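You operate a simulated robot arm through the tools that you are given. There is no shell and no other tool.

You are at the controls of a simulated two-armed robot. One attempt, no reset.

TASK
Put the purple net on the pump end of the packing bench away on the top shelf of the sack rack. Put the yellow thread cone from the top of the strap table on the middle of the packing bench and the green thread cone on the top of the steel table. Put the grey spool on the top of the strap table away on the left side of the blue table top. Take the brass weight on the pump end of the packing bench and put it away on the top of the small wooden shelf. Fetch the red clip box and stand it on the top shelf of the blue rack. Put the small green sack on the middle of the packing bench away on the top of the narrow table. Any order will do. Set down upright: purple net, thread cone, grey spool, brass weight, red clip box.

Only the result counts: the job must be done as asked and must still hold three seconds after the hand-in. Knocking over, shifting, dropping, spilling or breaking anything else fails it.

THE ROBOT
Two 7-joint arms with two-finger grippers on one trunk, on a base that drives. Base frame: it is fixed to the floor where the robot stands at the start and does not move with it; the origin is under the middle of the robot, x ahead of it, y to its left, z up. Units: mm, rad, N and s.
The left shoulder is at the start at [60, 123, 1020], the right one opposite. With the tool pointing down near the work surface each hand reaches from about 340 to 800 mm from the robot's upright axis, wherever it stands, measured 20 degrees to its own side. Places, roughly: brass weight [500, 0, 1000]; grey spool (5x5x6 cm) [1300, -1700, 900]; left side of the blue table top (17x52 cm) [-4420, -820, 1400]; middle of the packing bench [600, 700, 900]; purple net [750, -250, 1000]; red clip box [500, 750, 1000]; small green sack [750, 1000, 1000]; steel table [-700, -1000, 700]; thread cone [1250, -2000, 1000]; top of the narrow table (16x25 cm) [-3960, 220, 840]; top of the small wooden shelf (44x16 cm) [-5680, -1380, 840]; top shelf of the blue rack [200, 3100, 1700]; top shelf of the sack rack (82x17 cm) [-7280, -160, 780]. Payload 1.47 kg a hand.
Tool frame (each hand has its own): the origin (TCP) lies between the finger pads and is the grasp point; the fingertips stand 16 mm ahead of it; z points along the fingers, y is the line along which they close. The gripper opens to 87 mm. The gripper's body begins 55 mm behind the TCP.
Orientation is told as [roll, pitch, yaw] about the base's x, y, z axes, in that order, counted from this pose: with the fingers straight down and closing along the base's y, the tool's x points along the base's -x, its y along +y and its z along -z.

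THE INTERFACE
- The arms move only by the tool send_rows. It takes "left_moves", "right_moves" or both (then of equal length, played together; a hand with none holds still); each is a list of rows, each a list of 7 numbers: the shift along the tool's x, y, z in units of 100 mm (1.0 is 100 mm), then the turn, a rotation vector about the tool's x, y, z in units of 60 degrees (1.0 is 60 degrees), then the gripper command, from -1 (fully open) to 1 (shut), values between in proportion. In form: [[x, y, z, ax, ay, az, hand], ...]. A call has 1 to 20 rows; each row is the pose to reach, as a shift and turn from the pose commanded when the call began, along the tool's axes at that moment. A call with a number of a shift or a turn outside -1 to 1 is refused whole. A row lasts 0.2 s, in which the tool goes at most 50 mm and 0.15 rad; a call with a longer step from one row to the next is refused whole, and so is a gripper value outside its range. A pose out of reach is approached as far as the arm can. The call stops where the force on the tool passes 40 N (or 10 N more than at its start, if that is more) or the arm is blocked; 0.2 s more then pass. The fingers move at their own pace (about 153 mm/s each) and stop on an object; they squeeze with about 28 N. The grip force told is the motor's: it shows also when the fingers shut on nothing. Time passes only in rows, and 0.2 s behind the last, so rows that repeat a pose let the fingers close. It gives the time, the measured TCP pose, the force on the tool (base axes), the opening and the grip force at its end, in the units of the frame above (readings bear some noise), with the torque about the TCP (base axes, N m) and any sound that the robot's microphone picked up.
- Cameras (640 x 400 px; columns grow to the right, rows downward): "scene" is now at [62, -39.3, 1561.7]; the picture's right is [-0.61, -0.79, 0.00], its down [-0.68, 0.52, -0.52] and it looks along [0.41, -0.31, -0.86] (base axes); focal length 214 px, centre (320, 200). "left" rides on the left gripper at [73, -12, -90] in its tool frame; the picture's right is [0.16, 0.99, 0.00], its down [-0.72, 0.12, -0.68] and it looks along [-0.67, 0.11, 0.73] (tool axes); focal length 247 px, centre (320, 200). "right" rides on the right gripper at [73, 12, -90] in its tool frame; the picture's right is [-0.16, 0.99, 0.00], its down [-0.72, -0.12, -0.68] and it looks along [-0.67, -0.11, 0.73] (tool axes); focal length 247 px, centre (320, 200). There is no depth. A picture from a camera that has moved, and an enlarged one, comes with that camera's place and axes in the base frame and with its lens.
- snapshot(camera): a new picture of that camera. No time passes.
- slide_trunk(by): slides the trunk up (or, below 0, down) by that many mm; the arms and the scene camera ride with it, the base frame stays. It gives what a move gives, with no picture.
- base_move(legs): drives the robot by 1 to 6 legs, each [ahead, left, turn to the left] in mm, mm and rad, along the robot's own axes; the way and the turn of a leg run together, so that a leg with both is an arc; at most 1500 mm and 3.142 rad a leg. The arms and the cameras ride along, it lands a little off, and it stops where it bumps. It gives what a move gives.
- turn_head(pan, tilt): turns the head with the scene camera to pan (to the left, within 2.094 rad either way) and tilt (down, from -0.506 to 1.204), counted from straight ahead of the robot. It gives what a move gives.
- inspect(camera, box): a new picture of the part [left, top, right, bottom] of that camera's present view, enlarged. No time passes.
- job_done(): hands the job in; it is judged then, once.

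Nothing tells you exact positions but the pictures and the camera data. Unless the task says otherwise, let go and move clear before handing in.

The tools are called after ">>>" as name(argument=value, ...) on one line, values as JSON. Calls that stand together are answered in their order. send_rows: Moves the arms, as the interface text tells. Its arguments: {"type":"object","properties":{"left_moves":{"type":"array"},"right_moves":{"type":"array"}},"required":[]} The other tools are called the same way: slide_trunk (by) slides the trunk up or down; base_move (legs) drives the base; turn_head (pan, tilt) turns the head that bears the scene camera; snapshot (camera) takes a picture; inspect (camera, box) takes an enlarged picture of a part of a camera's view; job_done () hands the job in.

At the start:

```text
time: 0.0
left_tcp_pos: [437.7, 453.5, 1179.5]
left_ee_rot: [-0.001, 0.001, 0.002]
left_ft_force: [0.1, 0.0, -0.5]
left_torque: [0.0, 0.02, 0.04]
left_grip_width: 86.9
left_grip_force: 0.1
right_tcp_pos: [393.1, -25.7, 1238.3]
right_ee_rot: [-0.001, 0.0, 0.001]
right_ft_force: [0.5, -0.1, 0.7]
right_torque: [-0.03, -0.02, 0.0]
right_grip_width: 86.9
right_grip_force: 0.1
trunk travel left (down, up): [-175.0, 55.0]
robot x, y, heading: [1.7, -1.3, -0.002]
head pan, tilt: [-0.656, 1.03]
```

scene: 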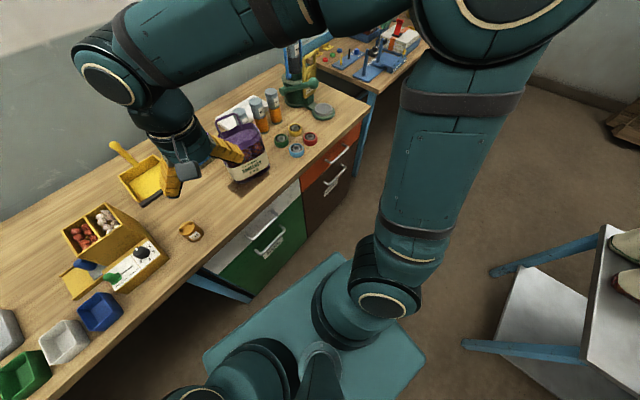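
right: 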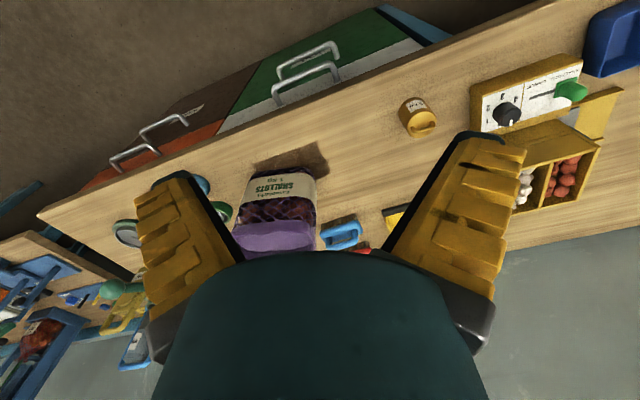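
left: 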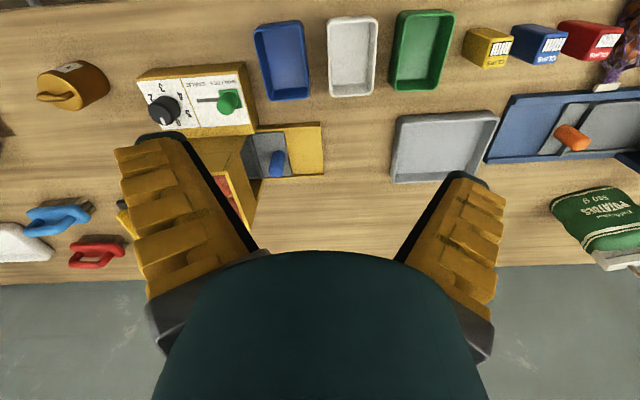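

I see the packing bench ahead with a purple net of shallots, a brass weight, clip boxes and a green potato sack. First I look around with the head to learn the surroundings before moving anything.

>>> turn_head(pan=0.5, tilt=0.6)

```text
time: 1.4
left_tcp_pos: [437.3, 452.3, 1178.9]
left_ee_rot: [-0.001, 0.0, 0.0]
left_ft_force: [0.2, 0.1, 0.3]
left_torque: [-0.05, 0.01, 0.01]
left_grip_width: 87.1
left_grip_force: 0.1
right_tcp_pos: [392.2, -25.6, 1238.8]
right_ee_rot: [0.0, -0.001, 0.0]
right_ft_force: [0.1, 0.8, 0.4]
right_torque: [-0.01, 0.0, 0.0]
right_grip_width: 87.0
right_grip_force: 0.0
trunk travel left (down, up): [-175.0, 55.0]
robot x, y, heading: [1.1, -1.9, -0.0]
head pan, tilt: [0.499, 0.6]
```

>>> snapshot(camera="scene")

>>> inspect(camera="left", box=[320, 0, 640, 200])

>>> inspect(camera="right", box=[0, 60, 440, 335])

```text
taken
camera scene: at [85.9, 44.3, 1595.7], right [0.48, -0.88, 0.0], down [-0.5, -0.27, -0.82], along [0.72, 0.39, -0.57], focal length 214 px, centre (320, 200)
```

scene: 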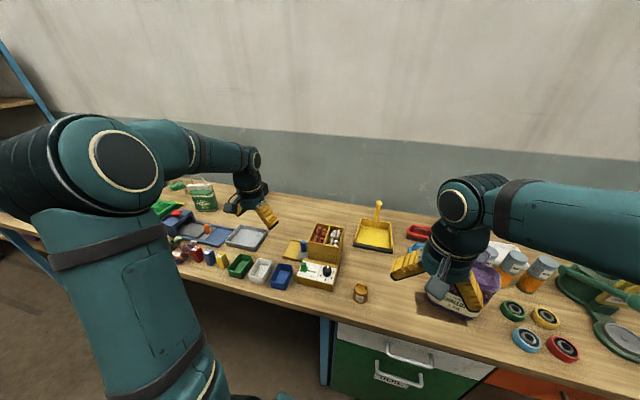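

```text
2.00 times, centred on (480, 100) of left
camera zoom: at [364.6, 440.7, 1270.3], right [-0.16, 0.99, 0.0], down [0.72, 0.12, 0.68], along [0.67, 0.11, -0.73], focal length 494 px, centre (0, 400)
```

zoom: 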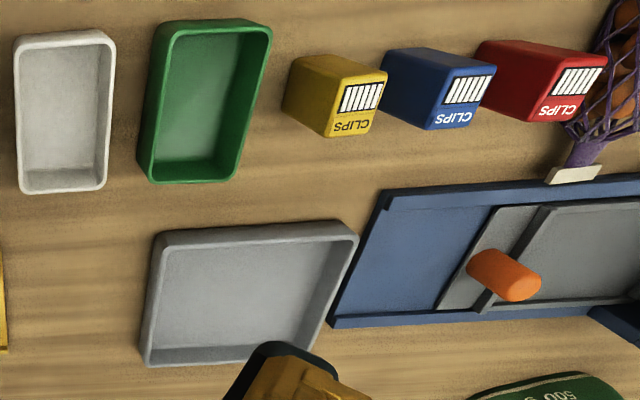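

```text
1.45 times, centred on (220, 198) of right
camera zoom: at [319.1, -14.0, 1329.1], right [0.16, 0.99, 0.0], down [0.72, -0.12, 0.68], along [0.67, -0.11, -0.73], focal length 359 px, centre (466, 204)
```

zoom: 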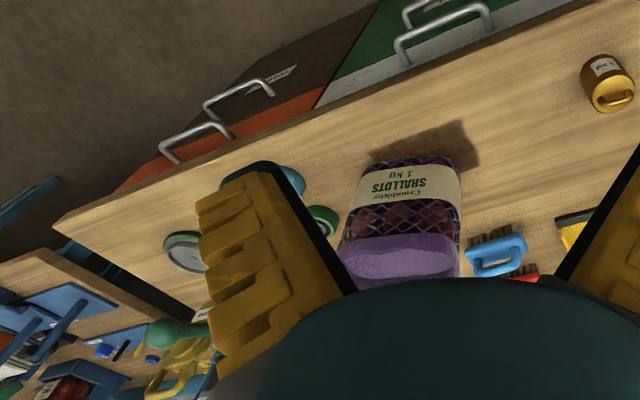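

The bench items are clear: red clip box near the left, brass weight front centre, purple shallot net to its right. I look to both sides now to learn the room.

>>> turn_head(pan=2.0, tilt=0.25)

>>> snapshot(camera="scene")

>>> turn_head(pan=1.1, tilt=0.25)

>>> snapshot(camera="scene")

>>> turn_head(pan=-1.0, tilt=0.4)

>>> snapshot(camera="scene")

>>> turn_head(pan=-2.0, tilt=0.3)

>>> snapshot(camera="scene")

```text
time: 3.0
left_tcp_pos: [438.8, 452.4, 1180.2]
left_ee_rot: [0.0, 0.001, 0.0]
left_ft_force: [0.1, 0.0, 0.2]
left_torque: [-0.01, 0.0, 0.02]
left_grip_width: 87.1
left_grip_force: 0.0
right_tcp_pos: [393.1, -25.3, 1239.0]
right_ee_rot: [0.001, 0.001, -0.001]
right_ft_force: [-0.3, -0.3, -0.7]
right_torque: [-0.02, -0.01, -0.01]
right_grip_width: 86.8
right_grip_force: 0.1
trunk travel left (down, up): [-175.0, 55.0]
robot x, y, heading: [-4.0, -4.0, 0.003]
head pan, tilt: [2.0, 0.25]
```

```text
taken
camera scene: at [-30.5, 86.9, 1627.9], right [0.91, 0.42, 0.0], down [0.1, -0.22, -0.97], along [-0.4, 0.88, -0.25], focal length 214 px, centre (320, 200)
```

scene: 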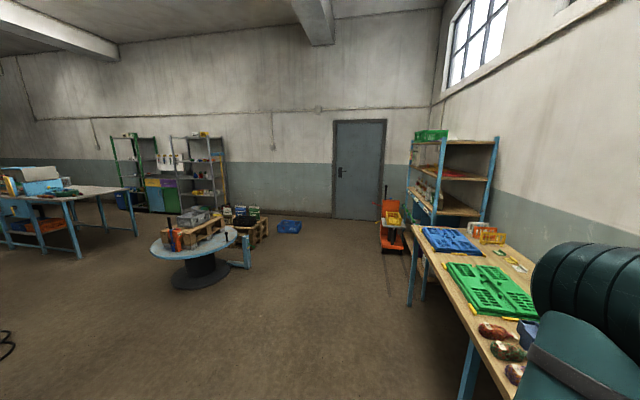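

```text
time: 4.2
left_tcp_pos: [437.1, 452.6, 1180.6]
left_ee_rot: [0.0, -0.001, 0.001]
left_ft_force: [-0.6, -0.3, -0.4]
left_torque: [0.01, -0.03, -0.01]
left_grip_width: 87.2
left_grip_force: 0.0
right_tcp_pos: [393.1, -26.0, 1239.4]
right_ee_rot: [0.001, -0.001, 0.0]
right_ft_force: [-0.5, 1.8, -0.6]
right_torque: [0.01, -0.01, 0.01]
right_grip_width: 87.2
right_grip_force: 0.1
trunk travel left (down, up): [-175.0, 55.0]
robot x, y, heading: [-1.5, 1.6, -0.003]
head pan, tilt: [1.1, 0.25]
```

```text
taken
camera scene: at [50.7, 85.2, 1627.9], right [0.89, -0.45, 0.0], down [-0.11, -0.22, -0.97], along [0.44, 0.86, -0.25], focal length 214 px, centre (320, 200)
```

scene: 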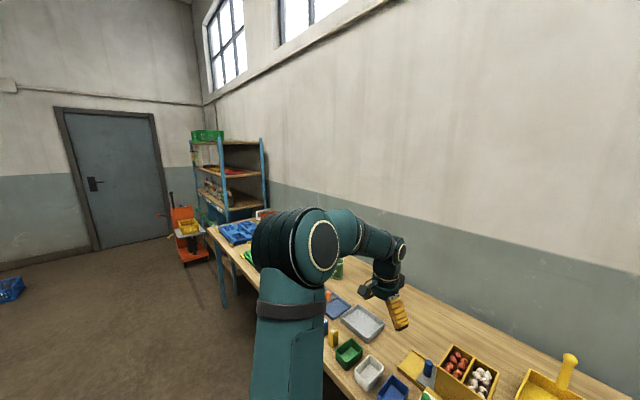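

```text
time: 6.2
left_tcp_pos: [438.0, 452.9, 1180.1]
left_ee_rot: [-0.002, 0.001, -0.001]
left_ft_force: [0.3, 0.1, -1.1]
left_torque: [-0.02, 0.04, -0.01]
left_grip_width: 87.0
left_grip_force: 0.0
right_tcp_pos: [391.3, -26.1, 1238.7]
right_ee_rot: [0.001, 0.001, 0.0]
right_ft_force: [-1.1, 0.3, 0.4]
right_torque: [0.01, 0.02, -0.02]
right_grip_width: 87.3
right_grip_force: 0.0
trunk travel left (down, up): [-175.0, 55.0]
robot x, y, heading: [-0.9, -0.9, 0.0]
head pan, tilt: [-1.0, 0.4]
```

```text
taken
camera scene: at [58.4, -75.9, 1613.9], right [-0.84, -0.54, 0.0], down [-0.21, 0.33, -0.92], along [0.5, -0.77, -0.39], focal length 214 px, centre (320, 200)
```

scene: 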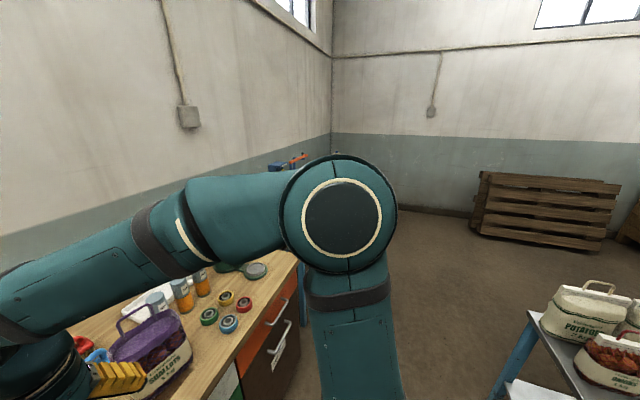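

```text
time: 7.4
left_tcp_pos: [436.8, 452.8, 1179.5]
left_ee_rot: [0.001, -0.002, 0.0]
left_ft_force: [-0.8, -0.1, 0.8]
left_torque: [-0.01, 0.02, -0.01]
left_grip_width: 87.1
left_grip_force: 0.1
right_tcp_pos: [391.7, -26.0, 1238.7]
right_ee_rot: [0.0, 0.0, 0.002]
right_ft_force: [-0.2, 0.2, 0.0]
right_torque: [-0.02, 0.0, -0.02]
right_grip_width: 87.0
right_grip_force: 0.0
trunk travel left (down, up): [-175.0, 55.0]
robot x, y, heading: [-4.5, 0.6, 0.004]
head pan, tilt: [-2.0, 0.3]
```

```text
taken
camera scene: at [-30.5, -82.9, 1623.2], right [-0.91, 0.42, 0.0], down [0.12, 0.27, -0.96], along [-0.4, -0.87, -0.3], focal length 214 px, centre (320, 200)
```

scene: 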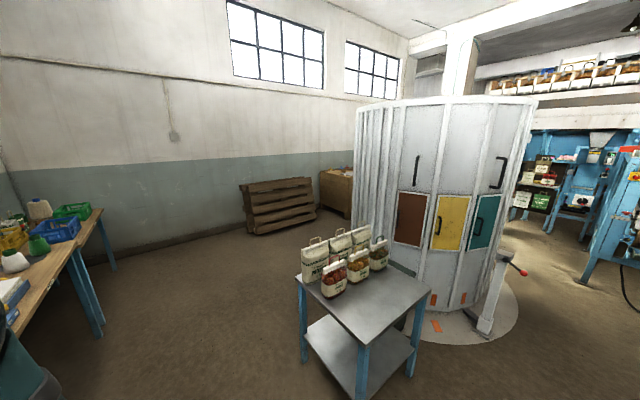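

From triangulation, the bench is turned about 0.21 rad to the left, its top near z≈890; the brass weight is about (530, 125), the red clip box about (373, 778) and the green sack about (640, 1030). I turn square to the bench and drive left along it toward the red box and sack.

>>> base_move(legs=[[0, 0, 0.21], [0, 650, 0]])

>>> turn_head(pan=0.1, tilt=1.0)

>>> snapshot(camera="scene")

>>> snapshot(camera="left")

>>> snapshot(camera="right")

```text
time: 14.4
left_tcp_pos: [198.7, 1174.8, 1179.7]
left_ee_rot: [0.001, 0.001, 0.209]
left_ft_force: [0.2, -0.1, -0.7]
left_torque: [0.0, 0.0, 0.02]
left_grip_width: 87.1
left_grip_force: 0.0
right_tcp_pos: [254.1, 697.4, 1240.0]
right_ee_rot: [0.0, 0.001, 0.209]
right_ft_force: [-0.5, 0.7, 0.4]
right_torque: [0.0, -0.03, 0.0]
right_grip_width: 87.1
right_grip_force: 0.1
trunk travel left (down, up): [-175.0, 55.0]
robot x, y, heading: [-133.2, 641.4, 0.207]
head pan, tilt: [-2.0, 0.3]
```

```text
time: 16.4
left_tcp_pos: [198.0, 1175.4, 1179.9]
left_ee_rot: [-0.001, 0.0, 0.211]
left_ft_force: [-0.2, 0.2, 0.9]
left_torque: [0.02, 0.0, -0.02]
left_grip_width: 86.6
left_grip_force: 0.0
right_tcp_pos: [254.1, 697.1, 1238.9]
right_ee_rot: [0.0, 0.0, 0.21]
right_ft_force: [-1.0, 0.0, 0.2]
right_torque: [0.03, -0.02, -0.02]
right_grip_width: 87.0
right_grip_force: 0.0
trunk travel left (down, up): [-175.0, 55.0]
robot x, y, heading: [-134.0, 638.2, 0.214]
head pan, tilt: [0.099, 1.0]
```

```text
taken
camera scene: at [-61.3, 665.7, 1563.7], right [0.3, -0.95, 0.0], down [-0.8, -0.26, -0.54], along [0.51, 0.16, -0.84], focal length 214 px, centre (320, 200)
```

scene: 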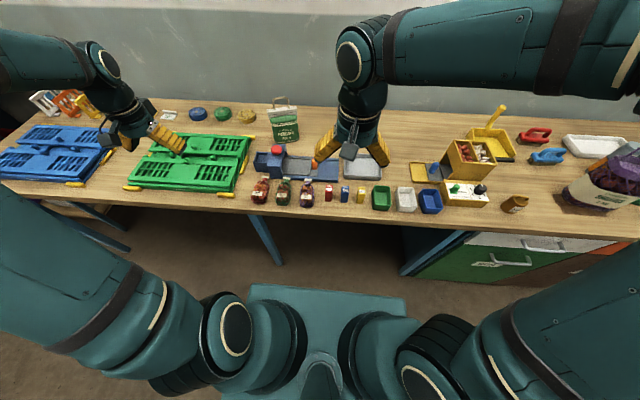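

```text
taken
camera left: at [128.7, 1147.6, 1270.3], right [-0.36, 0.93, 0.0], down [0.68, 0.26, 0.68], along [0.63, 0.25, -0.73], focal length 247 px, centre (320, 200)
```

left: 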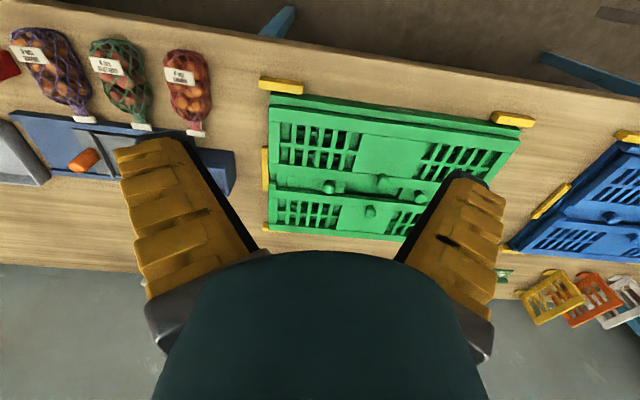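

```text
taken
camera right: at [179.2, 693.4, 1329.1], right [-0.05, 1.0, 0.0], down [0.73, 0.04, 0.68], along [0.68, 0.04, -0.73], focal length 247 px, centre (320, 200)
```

right: 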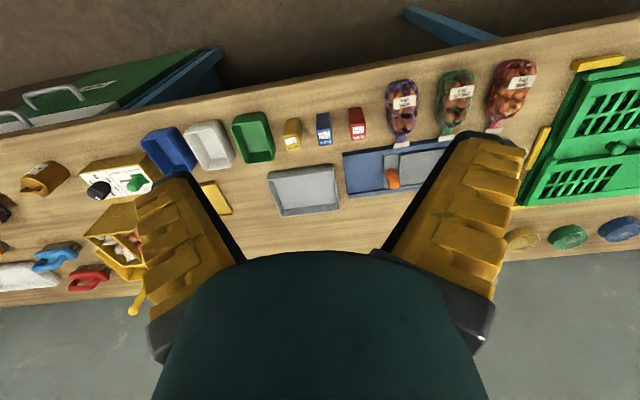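

Square to the bench now, the red clip box sits in the row of three clip boxes right ahead. I zoom in on it and on the sack.

>>> inspect(camera="right", box=[270, 80, 430, 180])

>>> inspect(camera="scene", box=[240, 90, 400, 220])

```text
4.00 times, centred on (350, 130) of right
camera zoom: at [179.2, 693.4, 1329.1], right [-0.05, 1.0, 0.0], down [0.73, 0.04, 0.68], along [0.68, 0.04, -0.73], focal length 988 px, centre (200, 480)
```

zoom: 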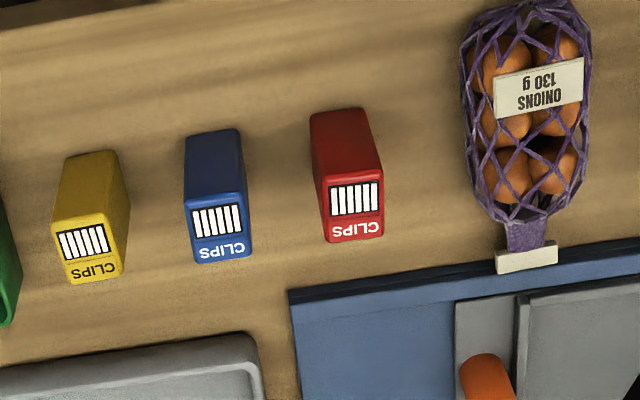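

```text
3.08 times, centred on (320, 155) of scene
camera zoom: at [-61.3, 665.7, 1563.7], right [0.3, -0.95, 0.0], down [-0.8, -0.26, -0.54], along [0.51, 0.16, -0.84], focal length 660 px, centre (320, 338)
```

zoom: 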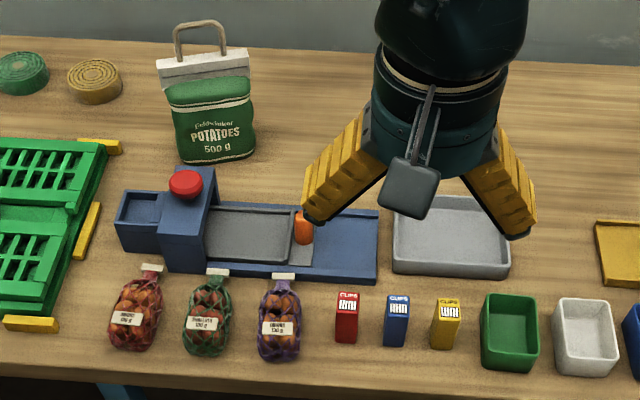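

The red box is a slim upright box (about 22×25×70 mm) and needs to go to a high shelf, so I check the blue rack before choosing how to grip it.

>>> turn_head(pan=1.2, tilt=0.1)

>>> snapshot(camera="scene")

>>> inspect(camera="scene", box=[180, 100, 340, 260])

```text
time: 17.7
left_tcp_pos: [197.2, 1173.6, 1180.0]
left_ee_rot: [-0.001, 0.0, 0.208]
left_ft_force: [-0.3, -0.1, 0.2]
left_torque: [-0.02, 0.02, 0.02]
left_grip_width: 87.1
left_grip_force: 0.0
right_tcp_pos: [252.1, 697.4, 1239.4]
right_ee_rot: [-0.001, 0.001, 0.209]
right_ft_force: [-0.4, -0.5, -0.5]
right_torque: [-0.01, -0.02, 0.02]
right_grip_width: 87.1
right_grip_force: 0.0
trunk travel left (down, up): [-175.0, 55.0]
robot x, y, heading: [-134.9, 638.4, 0.209]
head pan, tilt: [1.201, 0.099]
```

```text
taken
camera scene: at [-113.0, 735.4, 1641.8], right [0.99, -0.16, 0.0], down [-0.02, -0.1, -0.99], along [0.16, 0.98, -0.1], focal length 214 px, centre (320, 200)
```

scene: 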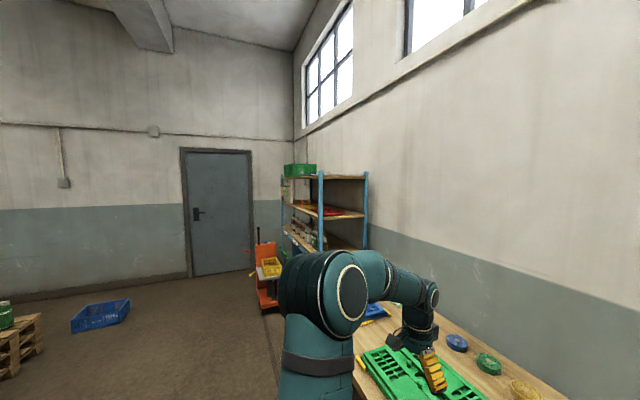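

```text
2.50 times, centred on (260, 180) of scene
camera zoom: at [-113.0, 735.4, 1641.8], right [0.99, -0.16, 0.0], down [-0.02, -0.1, -0.99], along [0.16, 0.98, -0.1], focal length 536 px, centre (470, 250)
```

zoom: 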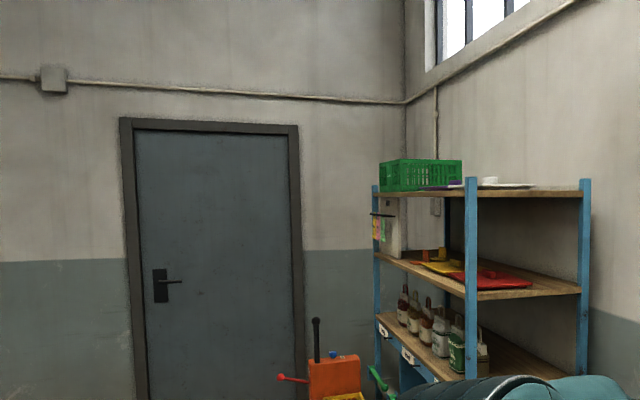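

The rack's top shelf is at roughly z≈1650 (camera level), so the red box must be held with a near-horizontal hand. I back off a little and start turning the right hand to point forward.

>>> base_move(legs=[[-110, 0, 0]])

>>> send_rows(right_moves=[[-0.25, 0, 0, 0, 0, 0, -1], [-0.5, 0, 0, 0, 0, 0, -1], [-0.75, 0, 0, 0, 0, 0, -1], [-1, 0, 0, 0, 0, 0, -1], [-1, 0, 0, 0, -0.14, 0, -0.2], [-1, 0, 0, 0, -0.28, 0, -0.1], [-1, 0, 0, 0, -0.42, 0, -0.1], [-1, 0, 0, 0, -0.56, 0, -0.1], [-1, 0, 0, 0, -0.667, 0, -0.1]])

```text
time: 18.9
left_tcp_pos: [90.2, 1152.1, 1180.5]
left_ee_rot: [0.0, 0.001, 0.21]
left_ft_force: [-0.2, 0.2, 0.3]
left_torque: [0.0, 0.0, -0.03]
left_grip_width: 87.0
left_grip_force: 0.0
right_tcp_pos: [146.3, 674.4, 1238.8]
right_ee_rot: [0.0, -0.001, 0.21]
right_ft_force: [-0.4, -0.4, 0.2]
right_torque: [-0.04, -0.03, 0.02]
right_grip_width: 87.2
right_grip_force: 0.0
trunk travel left (down, up): [-175.0, 55.0]
robot x, y, heading: [-238.9, 622.3, 0.208]
head pan, tilt: [1.201, 0.099]
```

```text
time: 20.9
left_tcp_pos: [91.0, 1151.5, 1179.8]
left_ee_rot: [0.0, -0.001, 0.211]
left_ft_force: [-0.3, 0.2, -0.3]
left_torque: [-0.01, 0.03, 0.02]
left_grip_width: 87.0
left_grip_force: 0.1
right_tcp_pos: [243.5, 695.1, 1238.4]
right_ee_rot: [0.003, -0.701, 0.21]
right_ft_force: [-0.9, 0.4, 0.9]
right_torque: [-0.01, -0.03, 0.01]
right_grip_width: 53.5
right_grip_force: 4.1
trunk travel left (down, up): [-175.0, 55.0]
robot x, y, heading: [-242.5, 618.5, 0.21]
head pan, tilt: [1.201, 0.099]
```

Turning works. I continue to about 80° and lower.

>>> send_rows(right_moves=[[0.1, 0, 0.12, 0, -0.14, 0, 0], [0.2, 0, 0.24, 0, -0.28, 0, 0], [0.35, 0, 0.42, 0, -0.42, 0, 0], [0.5, 0, 0.6, 0, -0.56, 0, 0], [0.644, 0, 0.765, 0, -0.667, 0, 0]])

>>> turn_head(pan=0.0, tilt=0.9)

>>> snapshot(camera="scene")

>>> snapshot(camera="right")

```text
time: 22.1
left_tcp_pos: [90.2, 1152.8, 1178.6]
left_ee_rot: [0.001, -0.001, 0.212]
left_ft_force: [-0.5, 0.7, -0.9]
left_torque: [0.0, 0.0, -0.03]
left_grip_width: 87.0
left_grip_force: 0.0
right_tcp_pos: [242.9, 695.8, 1139.0]
right_ee_rot: [0.012, -1.398, 0.202]
right_ft_force: [0.1, -1.0, 0.3]
right_torque: [0.01, 0.03, -0.01]
right_grip_width: 49.1
right_grip_force: 3.8
trunk travel left (down, up): [-175.0, 55.0]
robot x, y, heading: [-241.4, 617.3, 0.213]
head pan, tilt: [1.201, 0.099]
```

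```text
time: 23.5
left_tcp_pos: [90.0, 1152.0, 1179.9]
left_ee_rot: [0.0, 0.002, 0.213]
left_ft_force: [0.0, -0.2, -0.3]
left_torque: [0.02, 0.03, -0.01]
left_grip_width: 86.9
left_grip_force: 0.1
right_tcp_pos: [243.6, 695.2, 1139.0]
right_ee_rot: [0.0, -1.396, 0.21]
right_ft_force: [-0.1, 0.0, -0.1]
right_torque: [0.02, -0.01, 0.0]
right_grip_width: 49.2
right_grip_force: 3.9
trunk travel left (down, up): [-175.0, 55.0]
robot x, y, heading: [-240.0, 618.8, 0.216]
head pan, tilt: [0.0, 0.901]
```

```text
taken
camera scene: at [-161.3, 637.4, 1571.0], right [0.21, -0.98, 0.0], down [-0.77, -0.16, -0.62], along [0.61, 0.13, -0.78], focal length 214 px, centre (320, 200)
```

scene: 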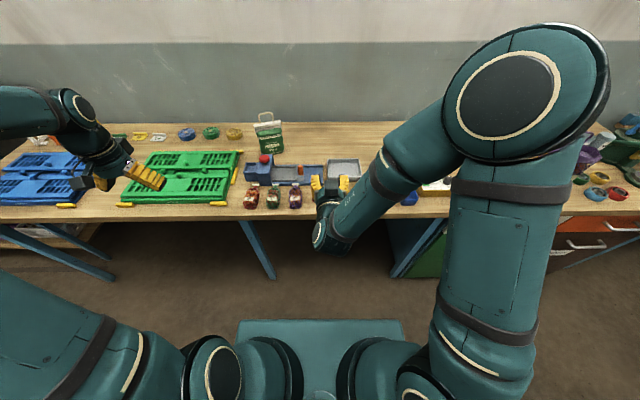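

```text
taken
camera right: at [141.5, 685.9, 1083.6], right [-0.18, 0.97, 0.16], down [-0.51, -0.23, 0.83], along [0.84, 0.07, 0.53], focal length 247 px, centre (320, 200)
```

right: 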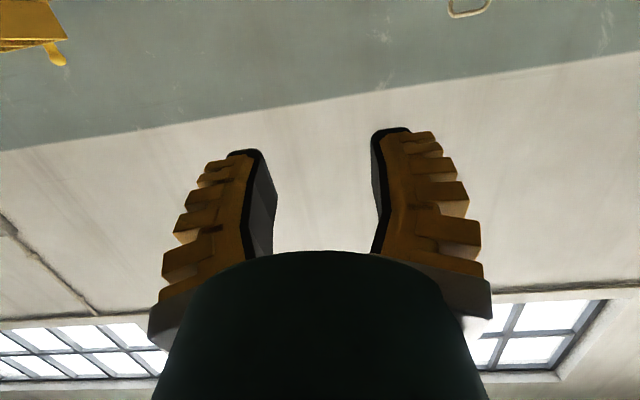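

The right hand is nearly horizontal now; its own camera looks up, so I bring the left hand's camera over to view the red box and the approach.

>>> send_rows(left_moves=[[-0.06, -0.25, 0, 0, 0, 0, -1], [-0.12, -0.5, 0, 0, 0, 0, -1], [-0.2, -0.75, 0, 0, 0, 0, -1], [-0.23, -1, 0, 0, 0, 0, -1]])

>>> send_rows(left_moves=[[0, -0.25, 0, 0, 0, 0, -1], [0, -0.5, 0, 0, 0, 0, -1], [0, -0.75, 0, 0, 0, 0, -1], [0, -1, 0, 0, 0, 0, -1]], right_moves=[[0.25, 0, 0.0, 0, 0, 0, 0], [0.5, 0, 0, 0, 0, 0, 0], [0.75, 0, 0, 0, 0, 0, 0], [0.98, 0, 0.17, 0, 0, 0, 0]])

>>> snapshot(camera="left")

```text
time: 24.5
left_tcp_pos: [135.5, 1058.6, 1180.6]
left_ee_rot: [0.001, 0.001, 0.211]
left_ft_force: [-0.3, -0.3, -0.5]
left_torque: [0.01, 0.01, 0.02]
left_grip_width: 87.0
left_grip_force: 0.0
right_tcp_pos: [242.8, 694.8, 1139.1]
right_ee_rot: [0.005, -1.396, 0.208]
right_ft_force: [-1.3, -0.2, -0.4]
right_torque: [0.01, -0.01, -0.03]
right_grip_width: 49.1
right_grip_force: 4.0
trunk travel left (down, up): [-175.0, 55.0]
robot x, y, heading: [-247.0, 614.3, 0.213]
head pan, tilt: [0.0, 0.901]
```

```text
time: 25.5
left_tcp_pos: [157.6, 961.6, 1179.7]
left_ee_rot: [0.0, 0.001, 0.21]
left_ft_force: [0.4, -0.3, -0.4]
left_torque: [-0.02, 0.0, 0.02]
left_grip_width: 87.0
left_grip_force: 0.1
right_tcp_pos: [244.4, 693.2, 1039.4]
right_ee_rot: [0.004, -1.397, 0.206]
right_ft_force: [0.9, -0.2, -0.6]
right_torque: [0.0, 0.01, -0.01]
right_grip_width: 49.0
right_grip_force: 4.9
trunk travel left (down, up): [-175.0, 55.0]
robot x, y, heading: [-242.9, 616.0, 0.208]
head pan, tilt: [0.0, 0.901]
```

```text
taken
camera left: at [87.8, 933.4, 1270.8], right [-0.36, 0.93, 0.0], down [0.68, 0.26, 0.68], along [0.63, 0.25, -0.73], focal length 247 px, centre (320, 200)
```

left: 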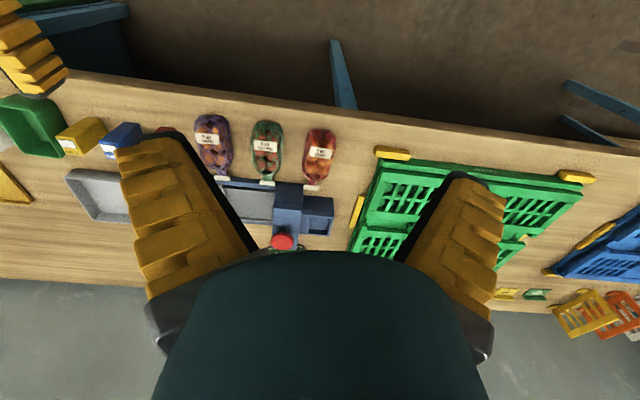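

The red box is hidden behind the left hand's finger; I shift the left hand further right for a clear view.

>>> send_rows(left_moves=[[0.1, -0.25, 0, 0, 0, 0, -1], [0.2, -0.5, 0, 0, 0, 0, -1], [0.4, -0.75, 0, 0, 0, 0, -1], [0.5, -0.9, 0, 0, 0, 0, -1]])

>>> snapshot(camera="left")

>>> snapshot(camera="scene")

```text
time: 26.5
left_tcp_pos: [126.0, 862.6, 1179.9]
left_ee_rot: [0.002, -0.001, 0.213]
left_ft_force: [0.1, -0.2, 0.7]
left_torque: [-0.02, -0.02, -0.05]
left_grip_width: 87.0
left_grip_force: 0.0
right_tcp_pos: [243.9, 693.3, 1039.2]
right_ee_rot: [0.003, -1.397, 0.21]
right_ft_force: [-0.2, -0.1, 0.1]
right_torque: [0.01, 0.01, 0.02]
right_grip_width: 49.0
right_grip_force: 4.0
trunk travel left (down, up): [-175.0, 55.0]
robot x, y, heading: [-243.6, 615.9, 0.21]
head pan, tilt: [0.0, 0.901]
```

```text
taken
camera left: at [55.6, 835.2, 1271.0], right [-0.36, 0.93, 0.0], down [0.68, 0.26, 0.68], along [0.63, 0.25, -0.73], focal length 247 px, centre (320, 200)
```

left: 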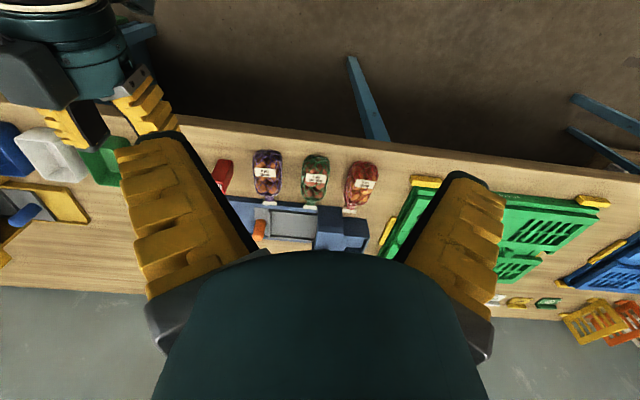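

```text
taken
camera scene: at [-161.2, 637.3, 1570.9], right [0.21, -0.98, 0.0], down [-0.77, -0.16, -0.62], along [0.61, 0.13, -0.78], focal length 214 px, centre (320, 200)
```

scene: 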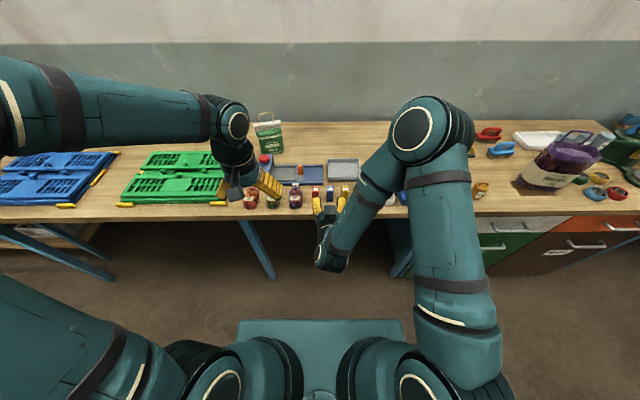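

The scene camera now sees the hand and the box together; I zoom in on both views.

>>> inspect(camera="scene", box=[270, 150, 390, 225])

>>> inspect(camera="left", box=[0, 60, 320, 220])

```text
5.33 times, centred on (330, 188) of scene
camera zoom: at [-161.2, 637.3, 1570.9], right [0.21, -0.98, 0.0], down [-0.77, -0.16, -0.62], along [0.61, 0.13, -0.78], focal length 1144 px, centre (267, 267)
```

zoom: 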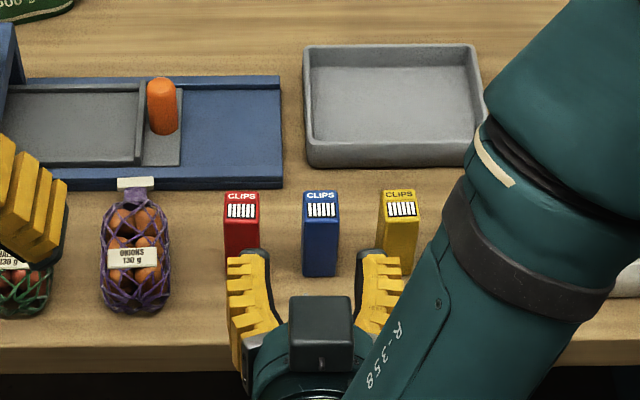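

```text
2.00 times, centred on (160, 140) of left
camera zoom: at [55.6, 835.2, 1271.0], right [-0.36, 0.93, 0.0], down [0.68, 0.26, 0.68], along [0.63, 0.25, -0.73], focal length 494 px, centre (640, 320)
```

zoom: 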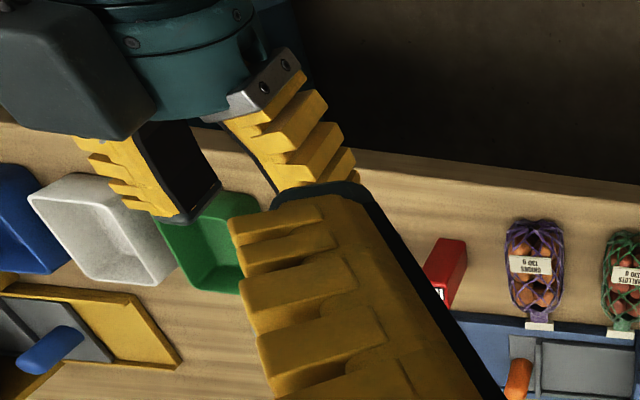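

The box is confirmed at about (377, 770), top near z≈950. I move the right hand to a pre-grasp point 100 mm in front of it at z≈930.

>>> send_rows(right_moves=[[0.2, 0.12, 0.1, 0, 0, 0, 0], [0.45, 0.24, 0.22, 0, 0, 0, 0], [0.75, 0.38, 0.42, 0, 0, 0, 0], [0.99, 0.47, 0.64, 0, 0, 0, 0]])

>>> inspect(camera="scene", box=[270, 150, 390, 225])

>>> snapshot(camera="left")

```text
time: 27.5
left_tcp_pos: [124.4, 861.5, 1180.3]
left_ee_rot: [0.0, 0.001, 0.212]
left_ft_force: [0.8, 0.1, 0.0]
left_torque: [-0.01, -0.03, -0.07]
left_grip_width: 87.0
left_grip_force: 0.1
right_tcp_pos: [278.5, 749.9, 929.8]
right_ee_rot: [0.002, -1.395, 0.211]
right_ft_force: [0.6, 0.7, 0.0]
right_torque: [0.01, 0.0, -0.01]
right_grip_width: 49.2
right_grip_force: 4.2
trunk travel left (down, up): [-175.0, 55.0]
robot x, y, heading: [-241.3, 617.7, 0.211]
head pan, tilt: [0.0, 0.901]
```

```text
5.33 times, centred on (330, 188) of scene
camera zoom: at [-160.9, 637.3, 1570.9], right [0.21, -0.98, 0.0], down [-0.77, -0.16, -0.62], along [0.61, 0.13, -0.78], focal length 1144 px, centre (267, 267)
```

zoom: 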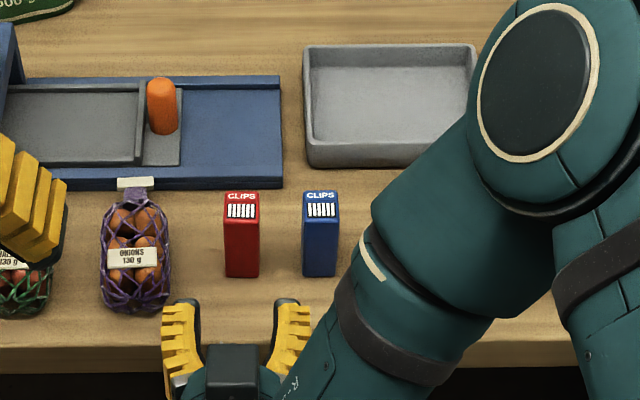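

```text
taken
camera left: at [56.0, 835.6, 1270.9], right [-0.36, 0.93, 0.0], down [0.68, 0.26, 0.68], along [0.63, 0.25, -0.73], focal length 247 px, centre (320, 200)
```

left: 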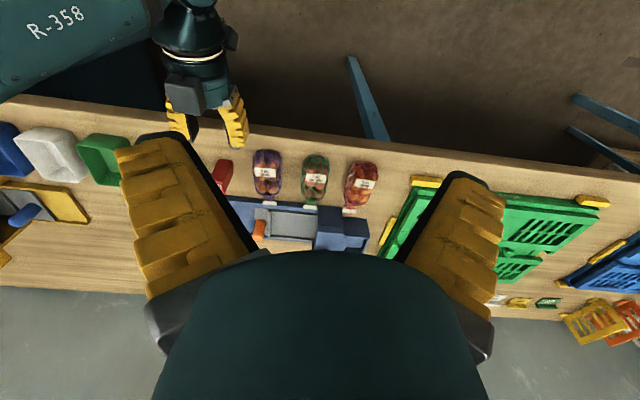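

The hand is aligned; I narrow the opening a bit so the outer finger clears the blue box, then check again.

>>> send_rows(right_moves=[[0, 0, 0, 0, 0, 0, 0.2], [0, 0, 0, 0, 0, 0, 0.2], [0, 0, 0.2, 0, 0, 0, 0.2], [0, 0, 0.3, 0, 0, 0, 0.2]])

>>> inspect(camera="scene", box=[270, 165, 370, 225])

```text
time: 28.5
left_tcp_pos: [125.7, 862.4, 1180.4]
left_ee_rot: [-0.002, -0.001, 0.21]
left_ft_force: [1.1, -0.1, -0.1]
left_torque: [0.02, 0.03, -0.01]
left_grip_width: 87.0
left_grip_force: 0.0
right_tcp_pos: [306.8, 756.3, 925.2]
right_ee_rot: [0.002, -1.396, 0.209]
right_ft_force: [0.1, -0.4, 0.6]
right_torque: [0.0, -0.02, 0.01]
right_grip_width: 40.9
right_grip_force: 4.9
trunk travel left (down, up): [-175.0, 55.0]
robot x, y, heading: [-242.2, 614.9, 0.21]
head pan, tilt: [0.0, 0.901]
```

```text
6.40 times, centred on (320, 195) of scene
camera zoom: at [-161.5, 637.5, 1570.9], right [0.21, -0.98, 0.0], down [-0.77, -0.16, -0.62], along [0.61, 0.13, -0.78], focal length 1373 px, centre (320, 232)
```

zoom: 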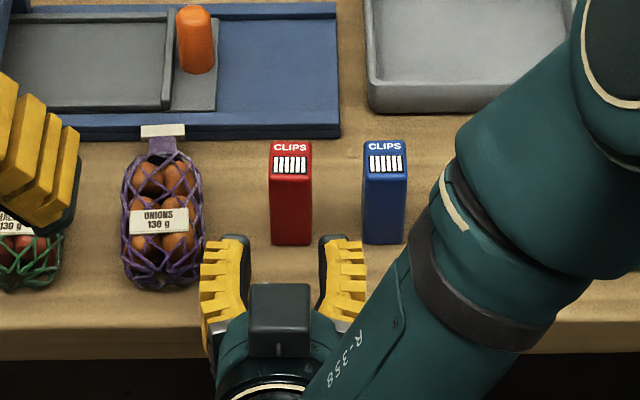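

Good alignment. I narrow to about 34 mm, advance around the red box and close.

>>> send_rows(right_moves=[[0, 0, 0, 0, 0, 0, 0.37], [-0.02, -0.015, 0, 0, 0, 0, 0.37], [-0.05, -0.015, 0.2, 0, 0, 0, 0.37], [-0.09, -0.015, 0.4, 0, 0, 0, 0.37]])

>>> inspect(camera="scene", box=[270, 165, 370, 225])

```text
time: 29.5
left_tcp_pos: [124.5, 862.5, 1180.5]
left_ee_rot: [-0.001, 0.0, 0.213]
left_ft_force: [-0.6, 0.0, -0.1]
left_torque: [-0.04, 0.01, 0.02]
left_grip_width: 87.1
left_grip_force: 0.0
right_tcp_pos: [348.8, 763.6, 928.1]
right_ee_rot: [0.002, -1.396, 0.21]
right_ft_force: [0.8, 1.0, -0.4]
right_torque: [-0.01, 0.01, 0.0]
right_grip_width: 33.6
right_grip_force: 4.3
trunk travel left (down, up): [-175.0, 55.0]
robot x, y, heading: [-244.8, 616.9, 0.21]
head pan, tilt: [0.0, 0.901]
```

```text
6.40 times, centred on (320, 195) of scene
camera zoom: at [-161.2, 637.4, 1570.9], right [0.21, -0.98, 0.0], down [-0.77, -0.16, -0.62], along [0.61, 0.13, -0.78], focal length 1373 px, centre (320, 232)
```

zoom: 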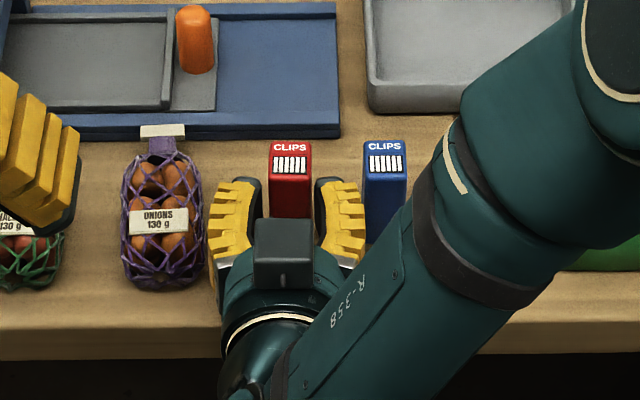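

>>> send_rows(right_moves=[[-0.02, 0, 0.12, 0, 0, 0, 0.37], [-0.042, 0, 0.24, 0, 0, 0, 0.37], [-0.042, 0, 0.24, 0, 0, 0, 1], [-0.042, 0, 0.24, 0, 0, 0, 1], [-0.042, 0, 0.24, 0, 0, 0, 1], [-0.042, 0, 0.24, 0, 0, 0, 1]])

>>> inspect(camera="scene", box=[270, 165, 370, 225])

```text
time: 30.9
left_tcp_pos: [124.0, 862.5, 1179.7]
left_ee_rot: [0.001, -0.001, 0.211]
left_ft_force: [-0.5, 1.1, 0.7]
left_torque: [0.0, 0.01, -0.02]
left_grip_width: 86.9
left_grip_force: 0.0
right_tcp_pos: [371.4, 768.7, 927.5]
right_ee_rot: [0.002, -1.397, 0.209]
right_ft_force: [-0.6, -0.3, 3.1]
right_torque: [0.09, 0.0, 0.04]
right_grip_width: 16.7
right_grip_force: 27.7
trunk travel left (down, up): [-175.0, 55.0]
robot x, y, heading: [-242.8, 618.0, 0.211]
head pan, tilt: [0.0, 0.901]
```

```text
6.40 times, centred on (320, 195) of scene
camera zoom: at [-161.6, 637.3, 1571.0], right [0.21, -0.98, 0.0], down [-0.77, -0.16, -0.62], along [0.61, 0.13, -0.78], focal length 1373 px, centre (320, 232)
```

zoom: 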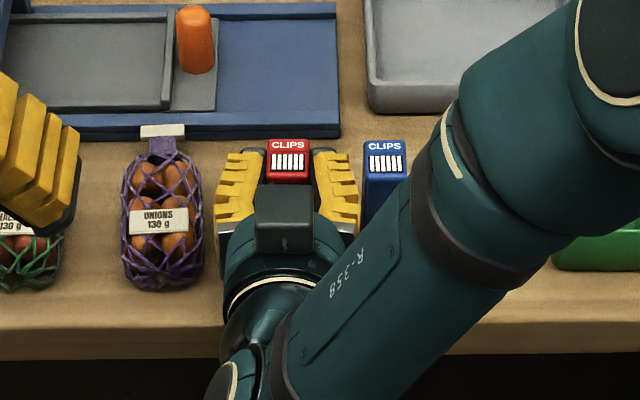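

The grip holds at full force. I lift the red box straight up.

>>> send_rows(right_moves=[[-0.15, 0, -0.026, 0, 0, 0, 1], [-0.35, 0, -0.06, 0, 0, 0, 1], [-0.65, 0, -0.115, 0, 0, 0, 1], [-0.985, 0, -0.174, 0, 0, 0, 1]])

>>> inspect(camera="scene", box=[260, 125, 380, 225])

>>> snapshot(camera="left")

```text
time: 31.9
left_tcp_pos: [124.4, 862.0, 1180.8]
left_ee_rot: [0.001, -0.001, 0.21]
left_ft_force: [0.2, 0.1, 0.1]
left_torque: [-0.01, 0.0, 0.03]
left_grip_width: 87.2
left_grip_force: 0.1
right_tcp_pos: [369.7, 768.7, 1028.5]
right_ee_rot: [-0.001, -1.397, 0.212]
right_ft_force: [0.2, -0.8, 0.1]
right_torque: [0.01, -0.03, -0.01]
right_grip_width: 16.3
right_grip_force: 27.9
trunk travel left (down, up): [-175.0, 55.0]
robot x, y, heading: [-241.5, 619.2, 0.208]
head pan, tilt: [0.0, 0.901]
```

```text
4.00 times, centred on (320, 175) of scene
camera zoom: at [-161.8, 637.1, 1571.0], right [0.21, -0.98, 0.0], down [-0.77, -0.16, -0.62], along [0.61, 0.13, -0.78], focal length 858 px, centre (320, 300)
```

zoom: 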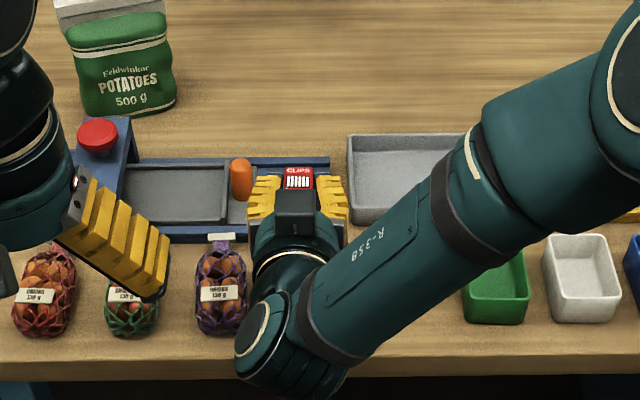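

```text
taken
camera left: at [55.2, 835.4, 1271.2], right [-0.36, 0.93, 0.0], down [0.68, 0.26, 0.68], along [0.63, 0.25, -0.73], focal length 247 px, centre (320, 200)
```

left: 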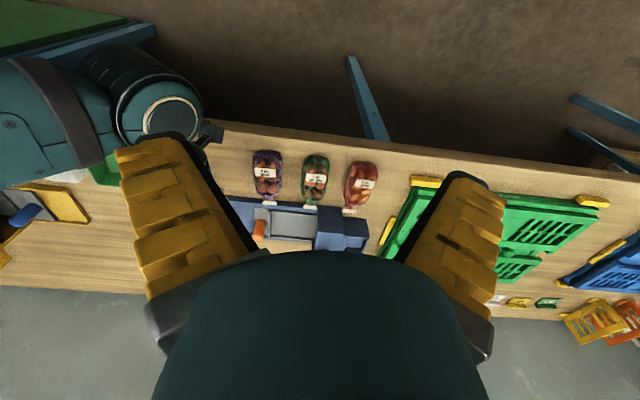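

The red box is safely in the right hand. I raise and pull back the right hand while turning the left hand for the sack's header.

>>> send_rows(right_moves=[[-0.17, 0, -0.19, 0, 0, 0, 1], [-0.34, 0, -0.38, 0, 0, 0, 1], [-0.51, 0, -0.58, 0, 0, 0, 1], [-0.68, 0, -0.77, 0, 0, 0, 1], [-0.846, 0, -0.962, 0, 0, 0, 1], [-0.846, 0, -0.962, 0, 0, 0, 1], [-0.846, 0, -0.962, 0, 0, 0, 1]], left_moves=[[0, 0, -0.1, 0, 0, 0.14, -1], [0, 0, -0.2, 0, 0, 0.28, -1], [0, 0, -0.2, 0, 0, 0.42, -1], [0, 0, -0.2, 0, 0, 0.56, -1], [0, 0, -0.2, 0, 0, 0.7, -1], [0, 0, -0.2, 0, 0, 0.84, -1], [0, 0, -0.2, 0, 0, 0.95, -1]])

>>> send_rows(right_moves=[[-0.2, 0, -0.04, 0, 0, 0, 1], [-0.4, 0, -0.08, 0, 0, 0, 1], [-0.6, 0, -0.12, 0, 0, 0, 1], [-0.8, 0, -0.15, 0, 0, 0, 1], [-0.985, 0, -0.174, 0, 0, 0, 1]], left_moves=[[0, 0, 0, 0, 0, 0.14, -1], [0, 0, 0, 0, 0, 0.28, -1], [0, 0, 0, 0, 0, 0.42, -1], [0, 0, 0, 0, 0, 0.55, -1], [0, 0, 0, 0, 0, 0.55, -1]])

```text
time: 33.5
left_tcp_pos: [125.2, 862.9, 1199.3]
left_ee_rot: [0.001, 0.0, -0.787]
left_ft_force: [-1.0, -0.4, 0.8]
left_torque: [-0.01, 0.0, 0.0]
left_grip_width: 87.2
left_grip_force: 0.0
right_tcp_pos: [292.5, 751.6, 1128.6]
right_ee_rot: [0.002, -1.398, 0.21]
right_ft_force: [0.3, -0.2, 0.1]
right_torque: [0.01, -0.02, 0.01]
right_grip_width: 16.4
right_grip_force: 28.3
trunk travel left (down, up): [-175.0, 55.0]
robot x, y, heading: [-242.1, 610.2, 0.211]
head pan, tilt: [0.0, 0.901]
```

```text
time: 34.7
left_tcp_pos: [125.6, 862.4, 1200.2]
left_ee_rot: [-0.002, -0.001, -1.361]
left_ft_force: [0.0, 1.3, 0.7]
left_torque: [-0.01, -0.01, 0.02]
left_grip_width: 87.2
left_grip_force: 0.1
right_tcp_pos: [292.2, 751.2, 1227.7]
right_ee_rot: [0.002, -1.397, 0.21]
right_ft_force: [-0.8, -0.5, -0.7]
right_torque: [-0.01, 0.01, 0.01]
right_grip_width: 16.7
right_grip_force: 27.8
trunk travel left (down, up): [-175.0, 55.0]
robot x, y, heading: [-243.2, 621.4, 0.213]
head pan, tilt: [0.0, 0.901]
```

>>> send_rows(right_moves=[[0, -0.25, 0, 0, 0, 0, 1], [0, -0.5, 0, 0, 0, 0, 1], [0, -0.75, 0, 0, 0, 0, 1], [0, -1, 0, 0, 0, 0, 1]])

>>> base_move(legs=[[0, 110, 0], [200, 0, 0]])

>>> snapshot(camera="scene")

>>> snapshot(camera="left")

```text
time: 35.7
left_tcp_pos: [123.9, 862.8, 1199.1]
left_ee_rot: [0.001, 0.0, -1.357]
left_ft_force: [-0.6, 0.5, 0.2]
left_torque: [-0.01, 0.04, -0.02]
left_grip_width: 86.9
left_grip_force: 0.0
right_tcp_pos: [313.3, 653.2, 1230.0]
right_ee_rot: [0.003, -1.397, 0.208]
right_ft_force: [0.0, 0.1, -0.8]
right_torque: [-0.04, -0.01, 0.01]
right_grip_width: 16.6
right_grip_force: 28.3
trunk travel left (down, up): [-175.0, 55.0]
robot x, y, heading: [-246.2, 620.4, 0.21]
head pan, tilt: [0.0, 0.901]
```

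```text
time: 38.6
left_tcp_pos: [295.7, 1015.7, 1199.7]
left_ee_rot: [0.001, -0.001, -1.357]
left_ft_force: [0.0, 0.8, -0.1]
left_torque: [0.02, 0.02, 0.0]
left_grip_width: 86.9
left_grip_force: 0.0
right_tcp_pos: [485.9, 807.1, 1229.1]
right_ee_rot: [-0.001, -1.396, 0.211]
right_ft_force: [0.4, 0.6, -0.4]
right_torque: [0.0, -0.02, -0.01]
right_grip_width: 16.5
right_grip_force: 27.9
trunk travel left (down, up): [-175.0, 55.0]
robot x, y, heading: [-71.9, 769.1, 0.213]
head pan, tilt: [0.0, 0.901]
```

```text
taken
camera scene: at [10.8, 788.1, 1570.9], right [0.21, -0.98, 0.0], down [-0.77, -0.17, -0.62], along [0.61, 0.13, -0.78], focal length 214 px, centre (320, 200)
```

scene: 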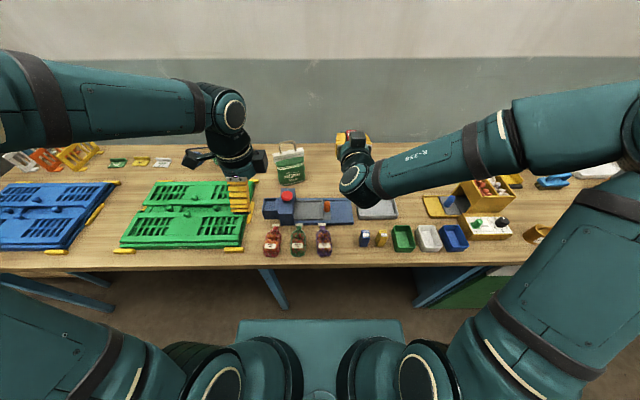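

```text
taken
camera left: at [268.9, 1082.4, 1289.7], right [0.93, 0.36, 0.0], down [0.27, -0.68, 0.68], along [0.25, -0.63, -0.73], focal length 247 px, centre (320, 200)
```

left: 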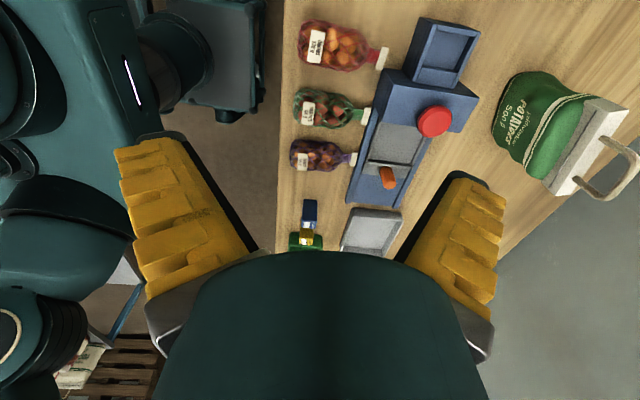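

The sack's header is visible; I zoom in from both cameras to fix its position and direction.

>>> inspect(camera="scene", box=[240, 120, 360, 220])

>>> inspect(camera="left", box=[440, 40, 640, 240])

```text
4.00 times, centred on (300, 170) of scene
camera zoom: at [10.8, 788.1, 1570.9], right [0.21, -0.98, 0.0], down [-0.77, -0.17, -0.62], along [0.61, 0.13, -0.78], focal length 858 px, centre (400, 320)
```

zoom: 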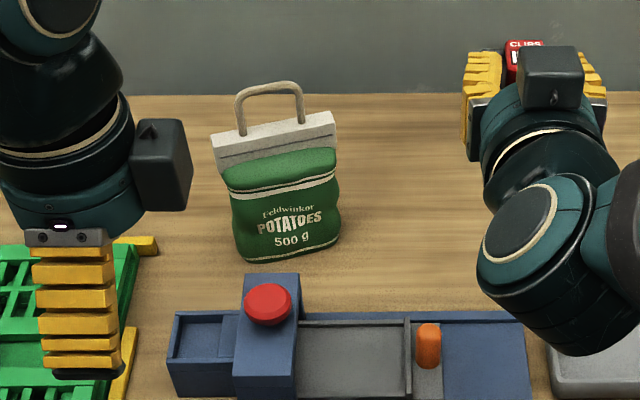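

```text
2.00 times, centred on (540, 140) of left
camera zoom: at [268.9, 1082.4, 1289.7], right [0.93, 0.36, 0.0], down [0.27, -0.68, 0.68], along [0.25, -0.63, -0.73], focal length 494 px, centre (-120, 320)
```

zoom: 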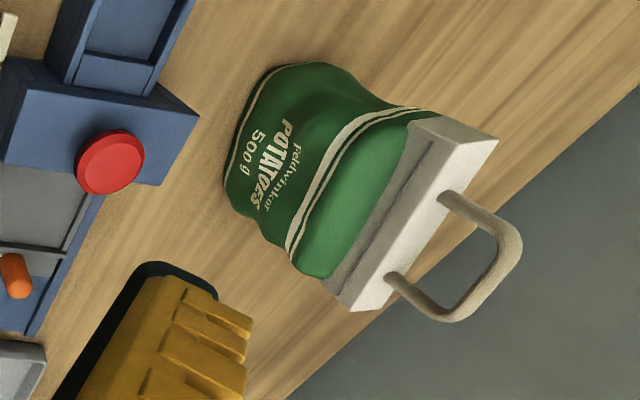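

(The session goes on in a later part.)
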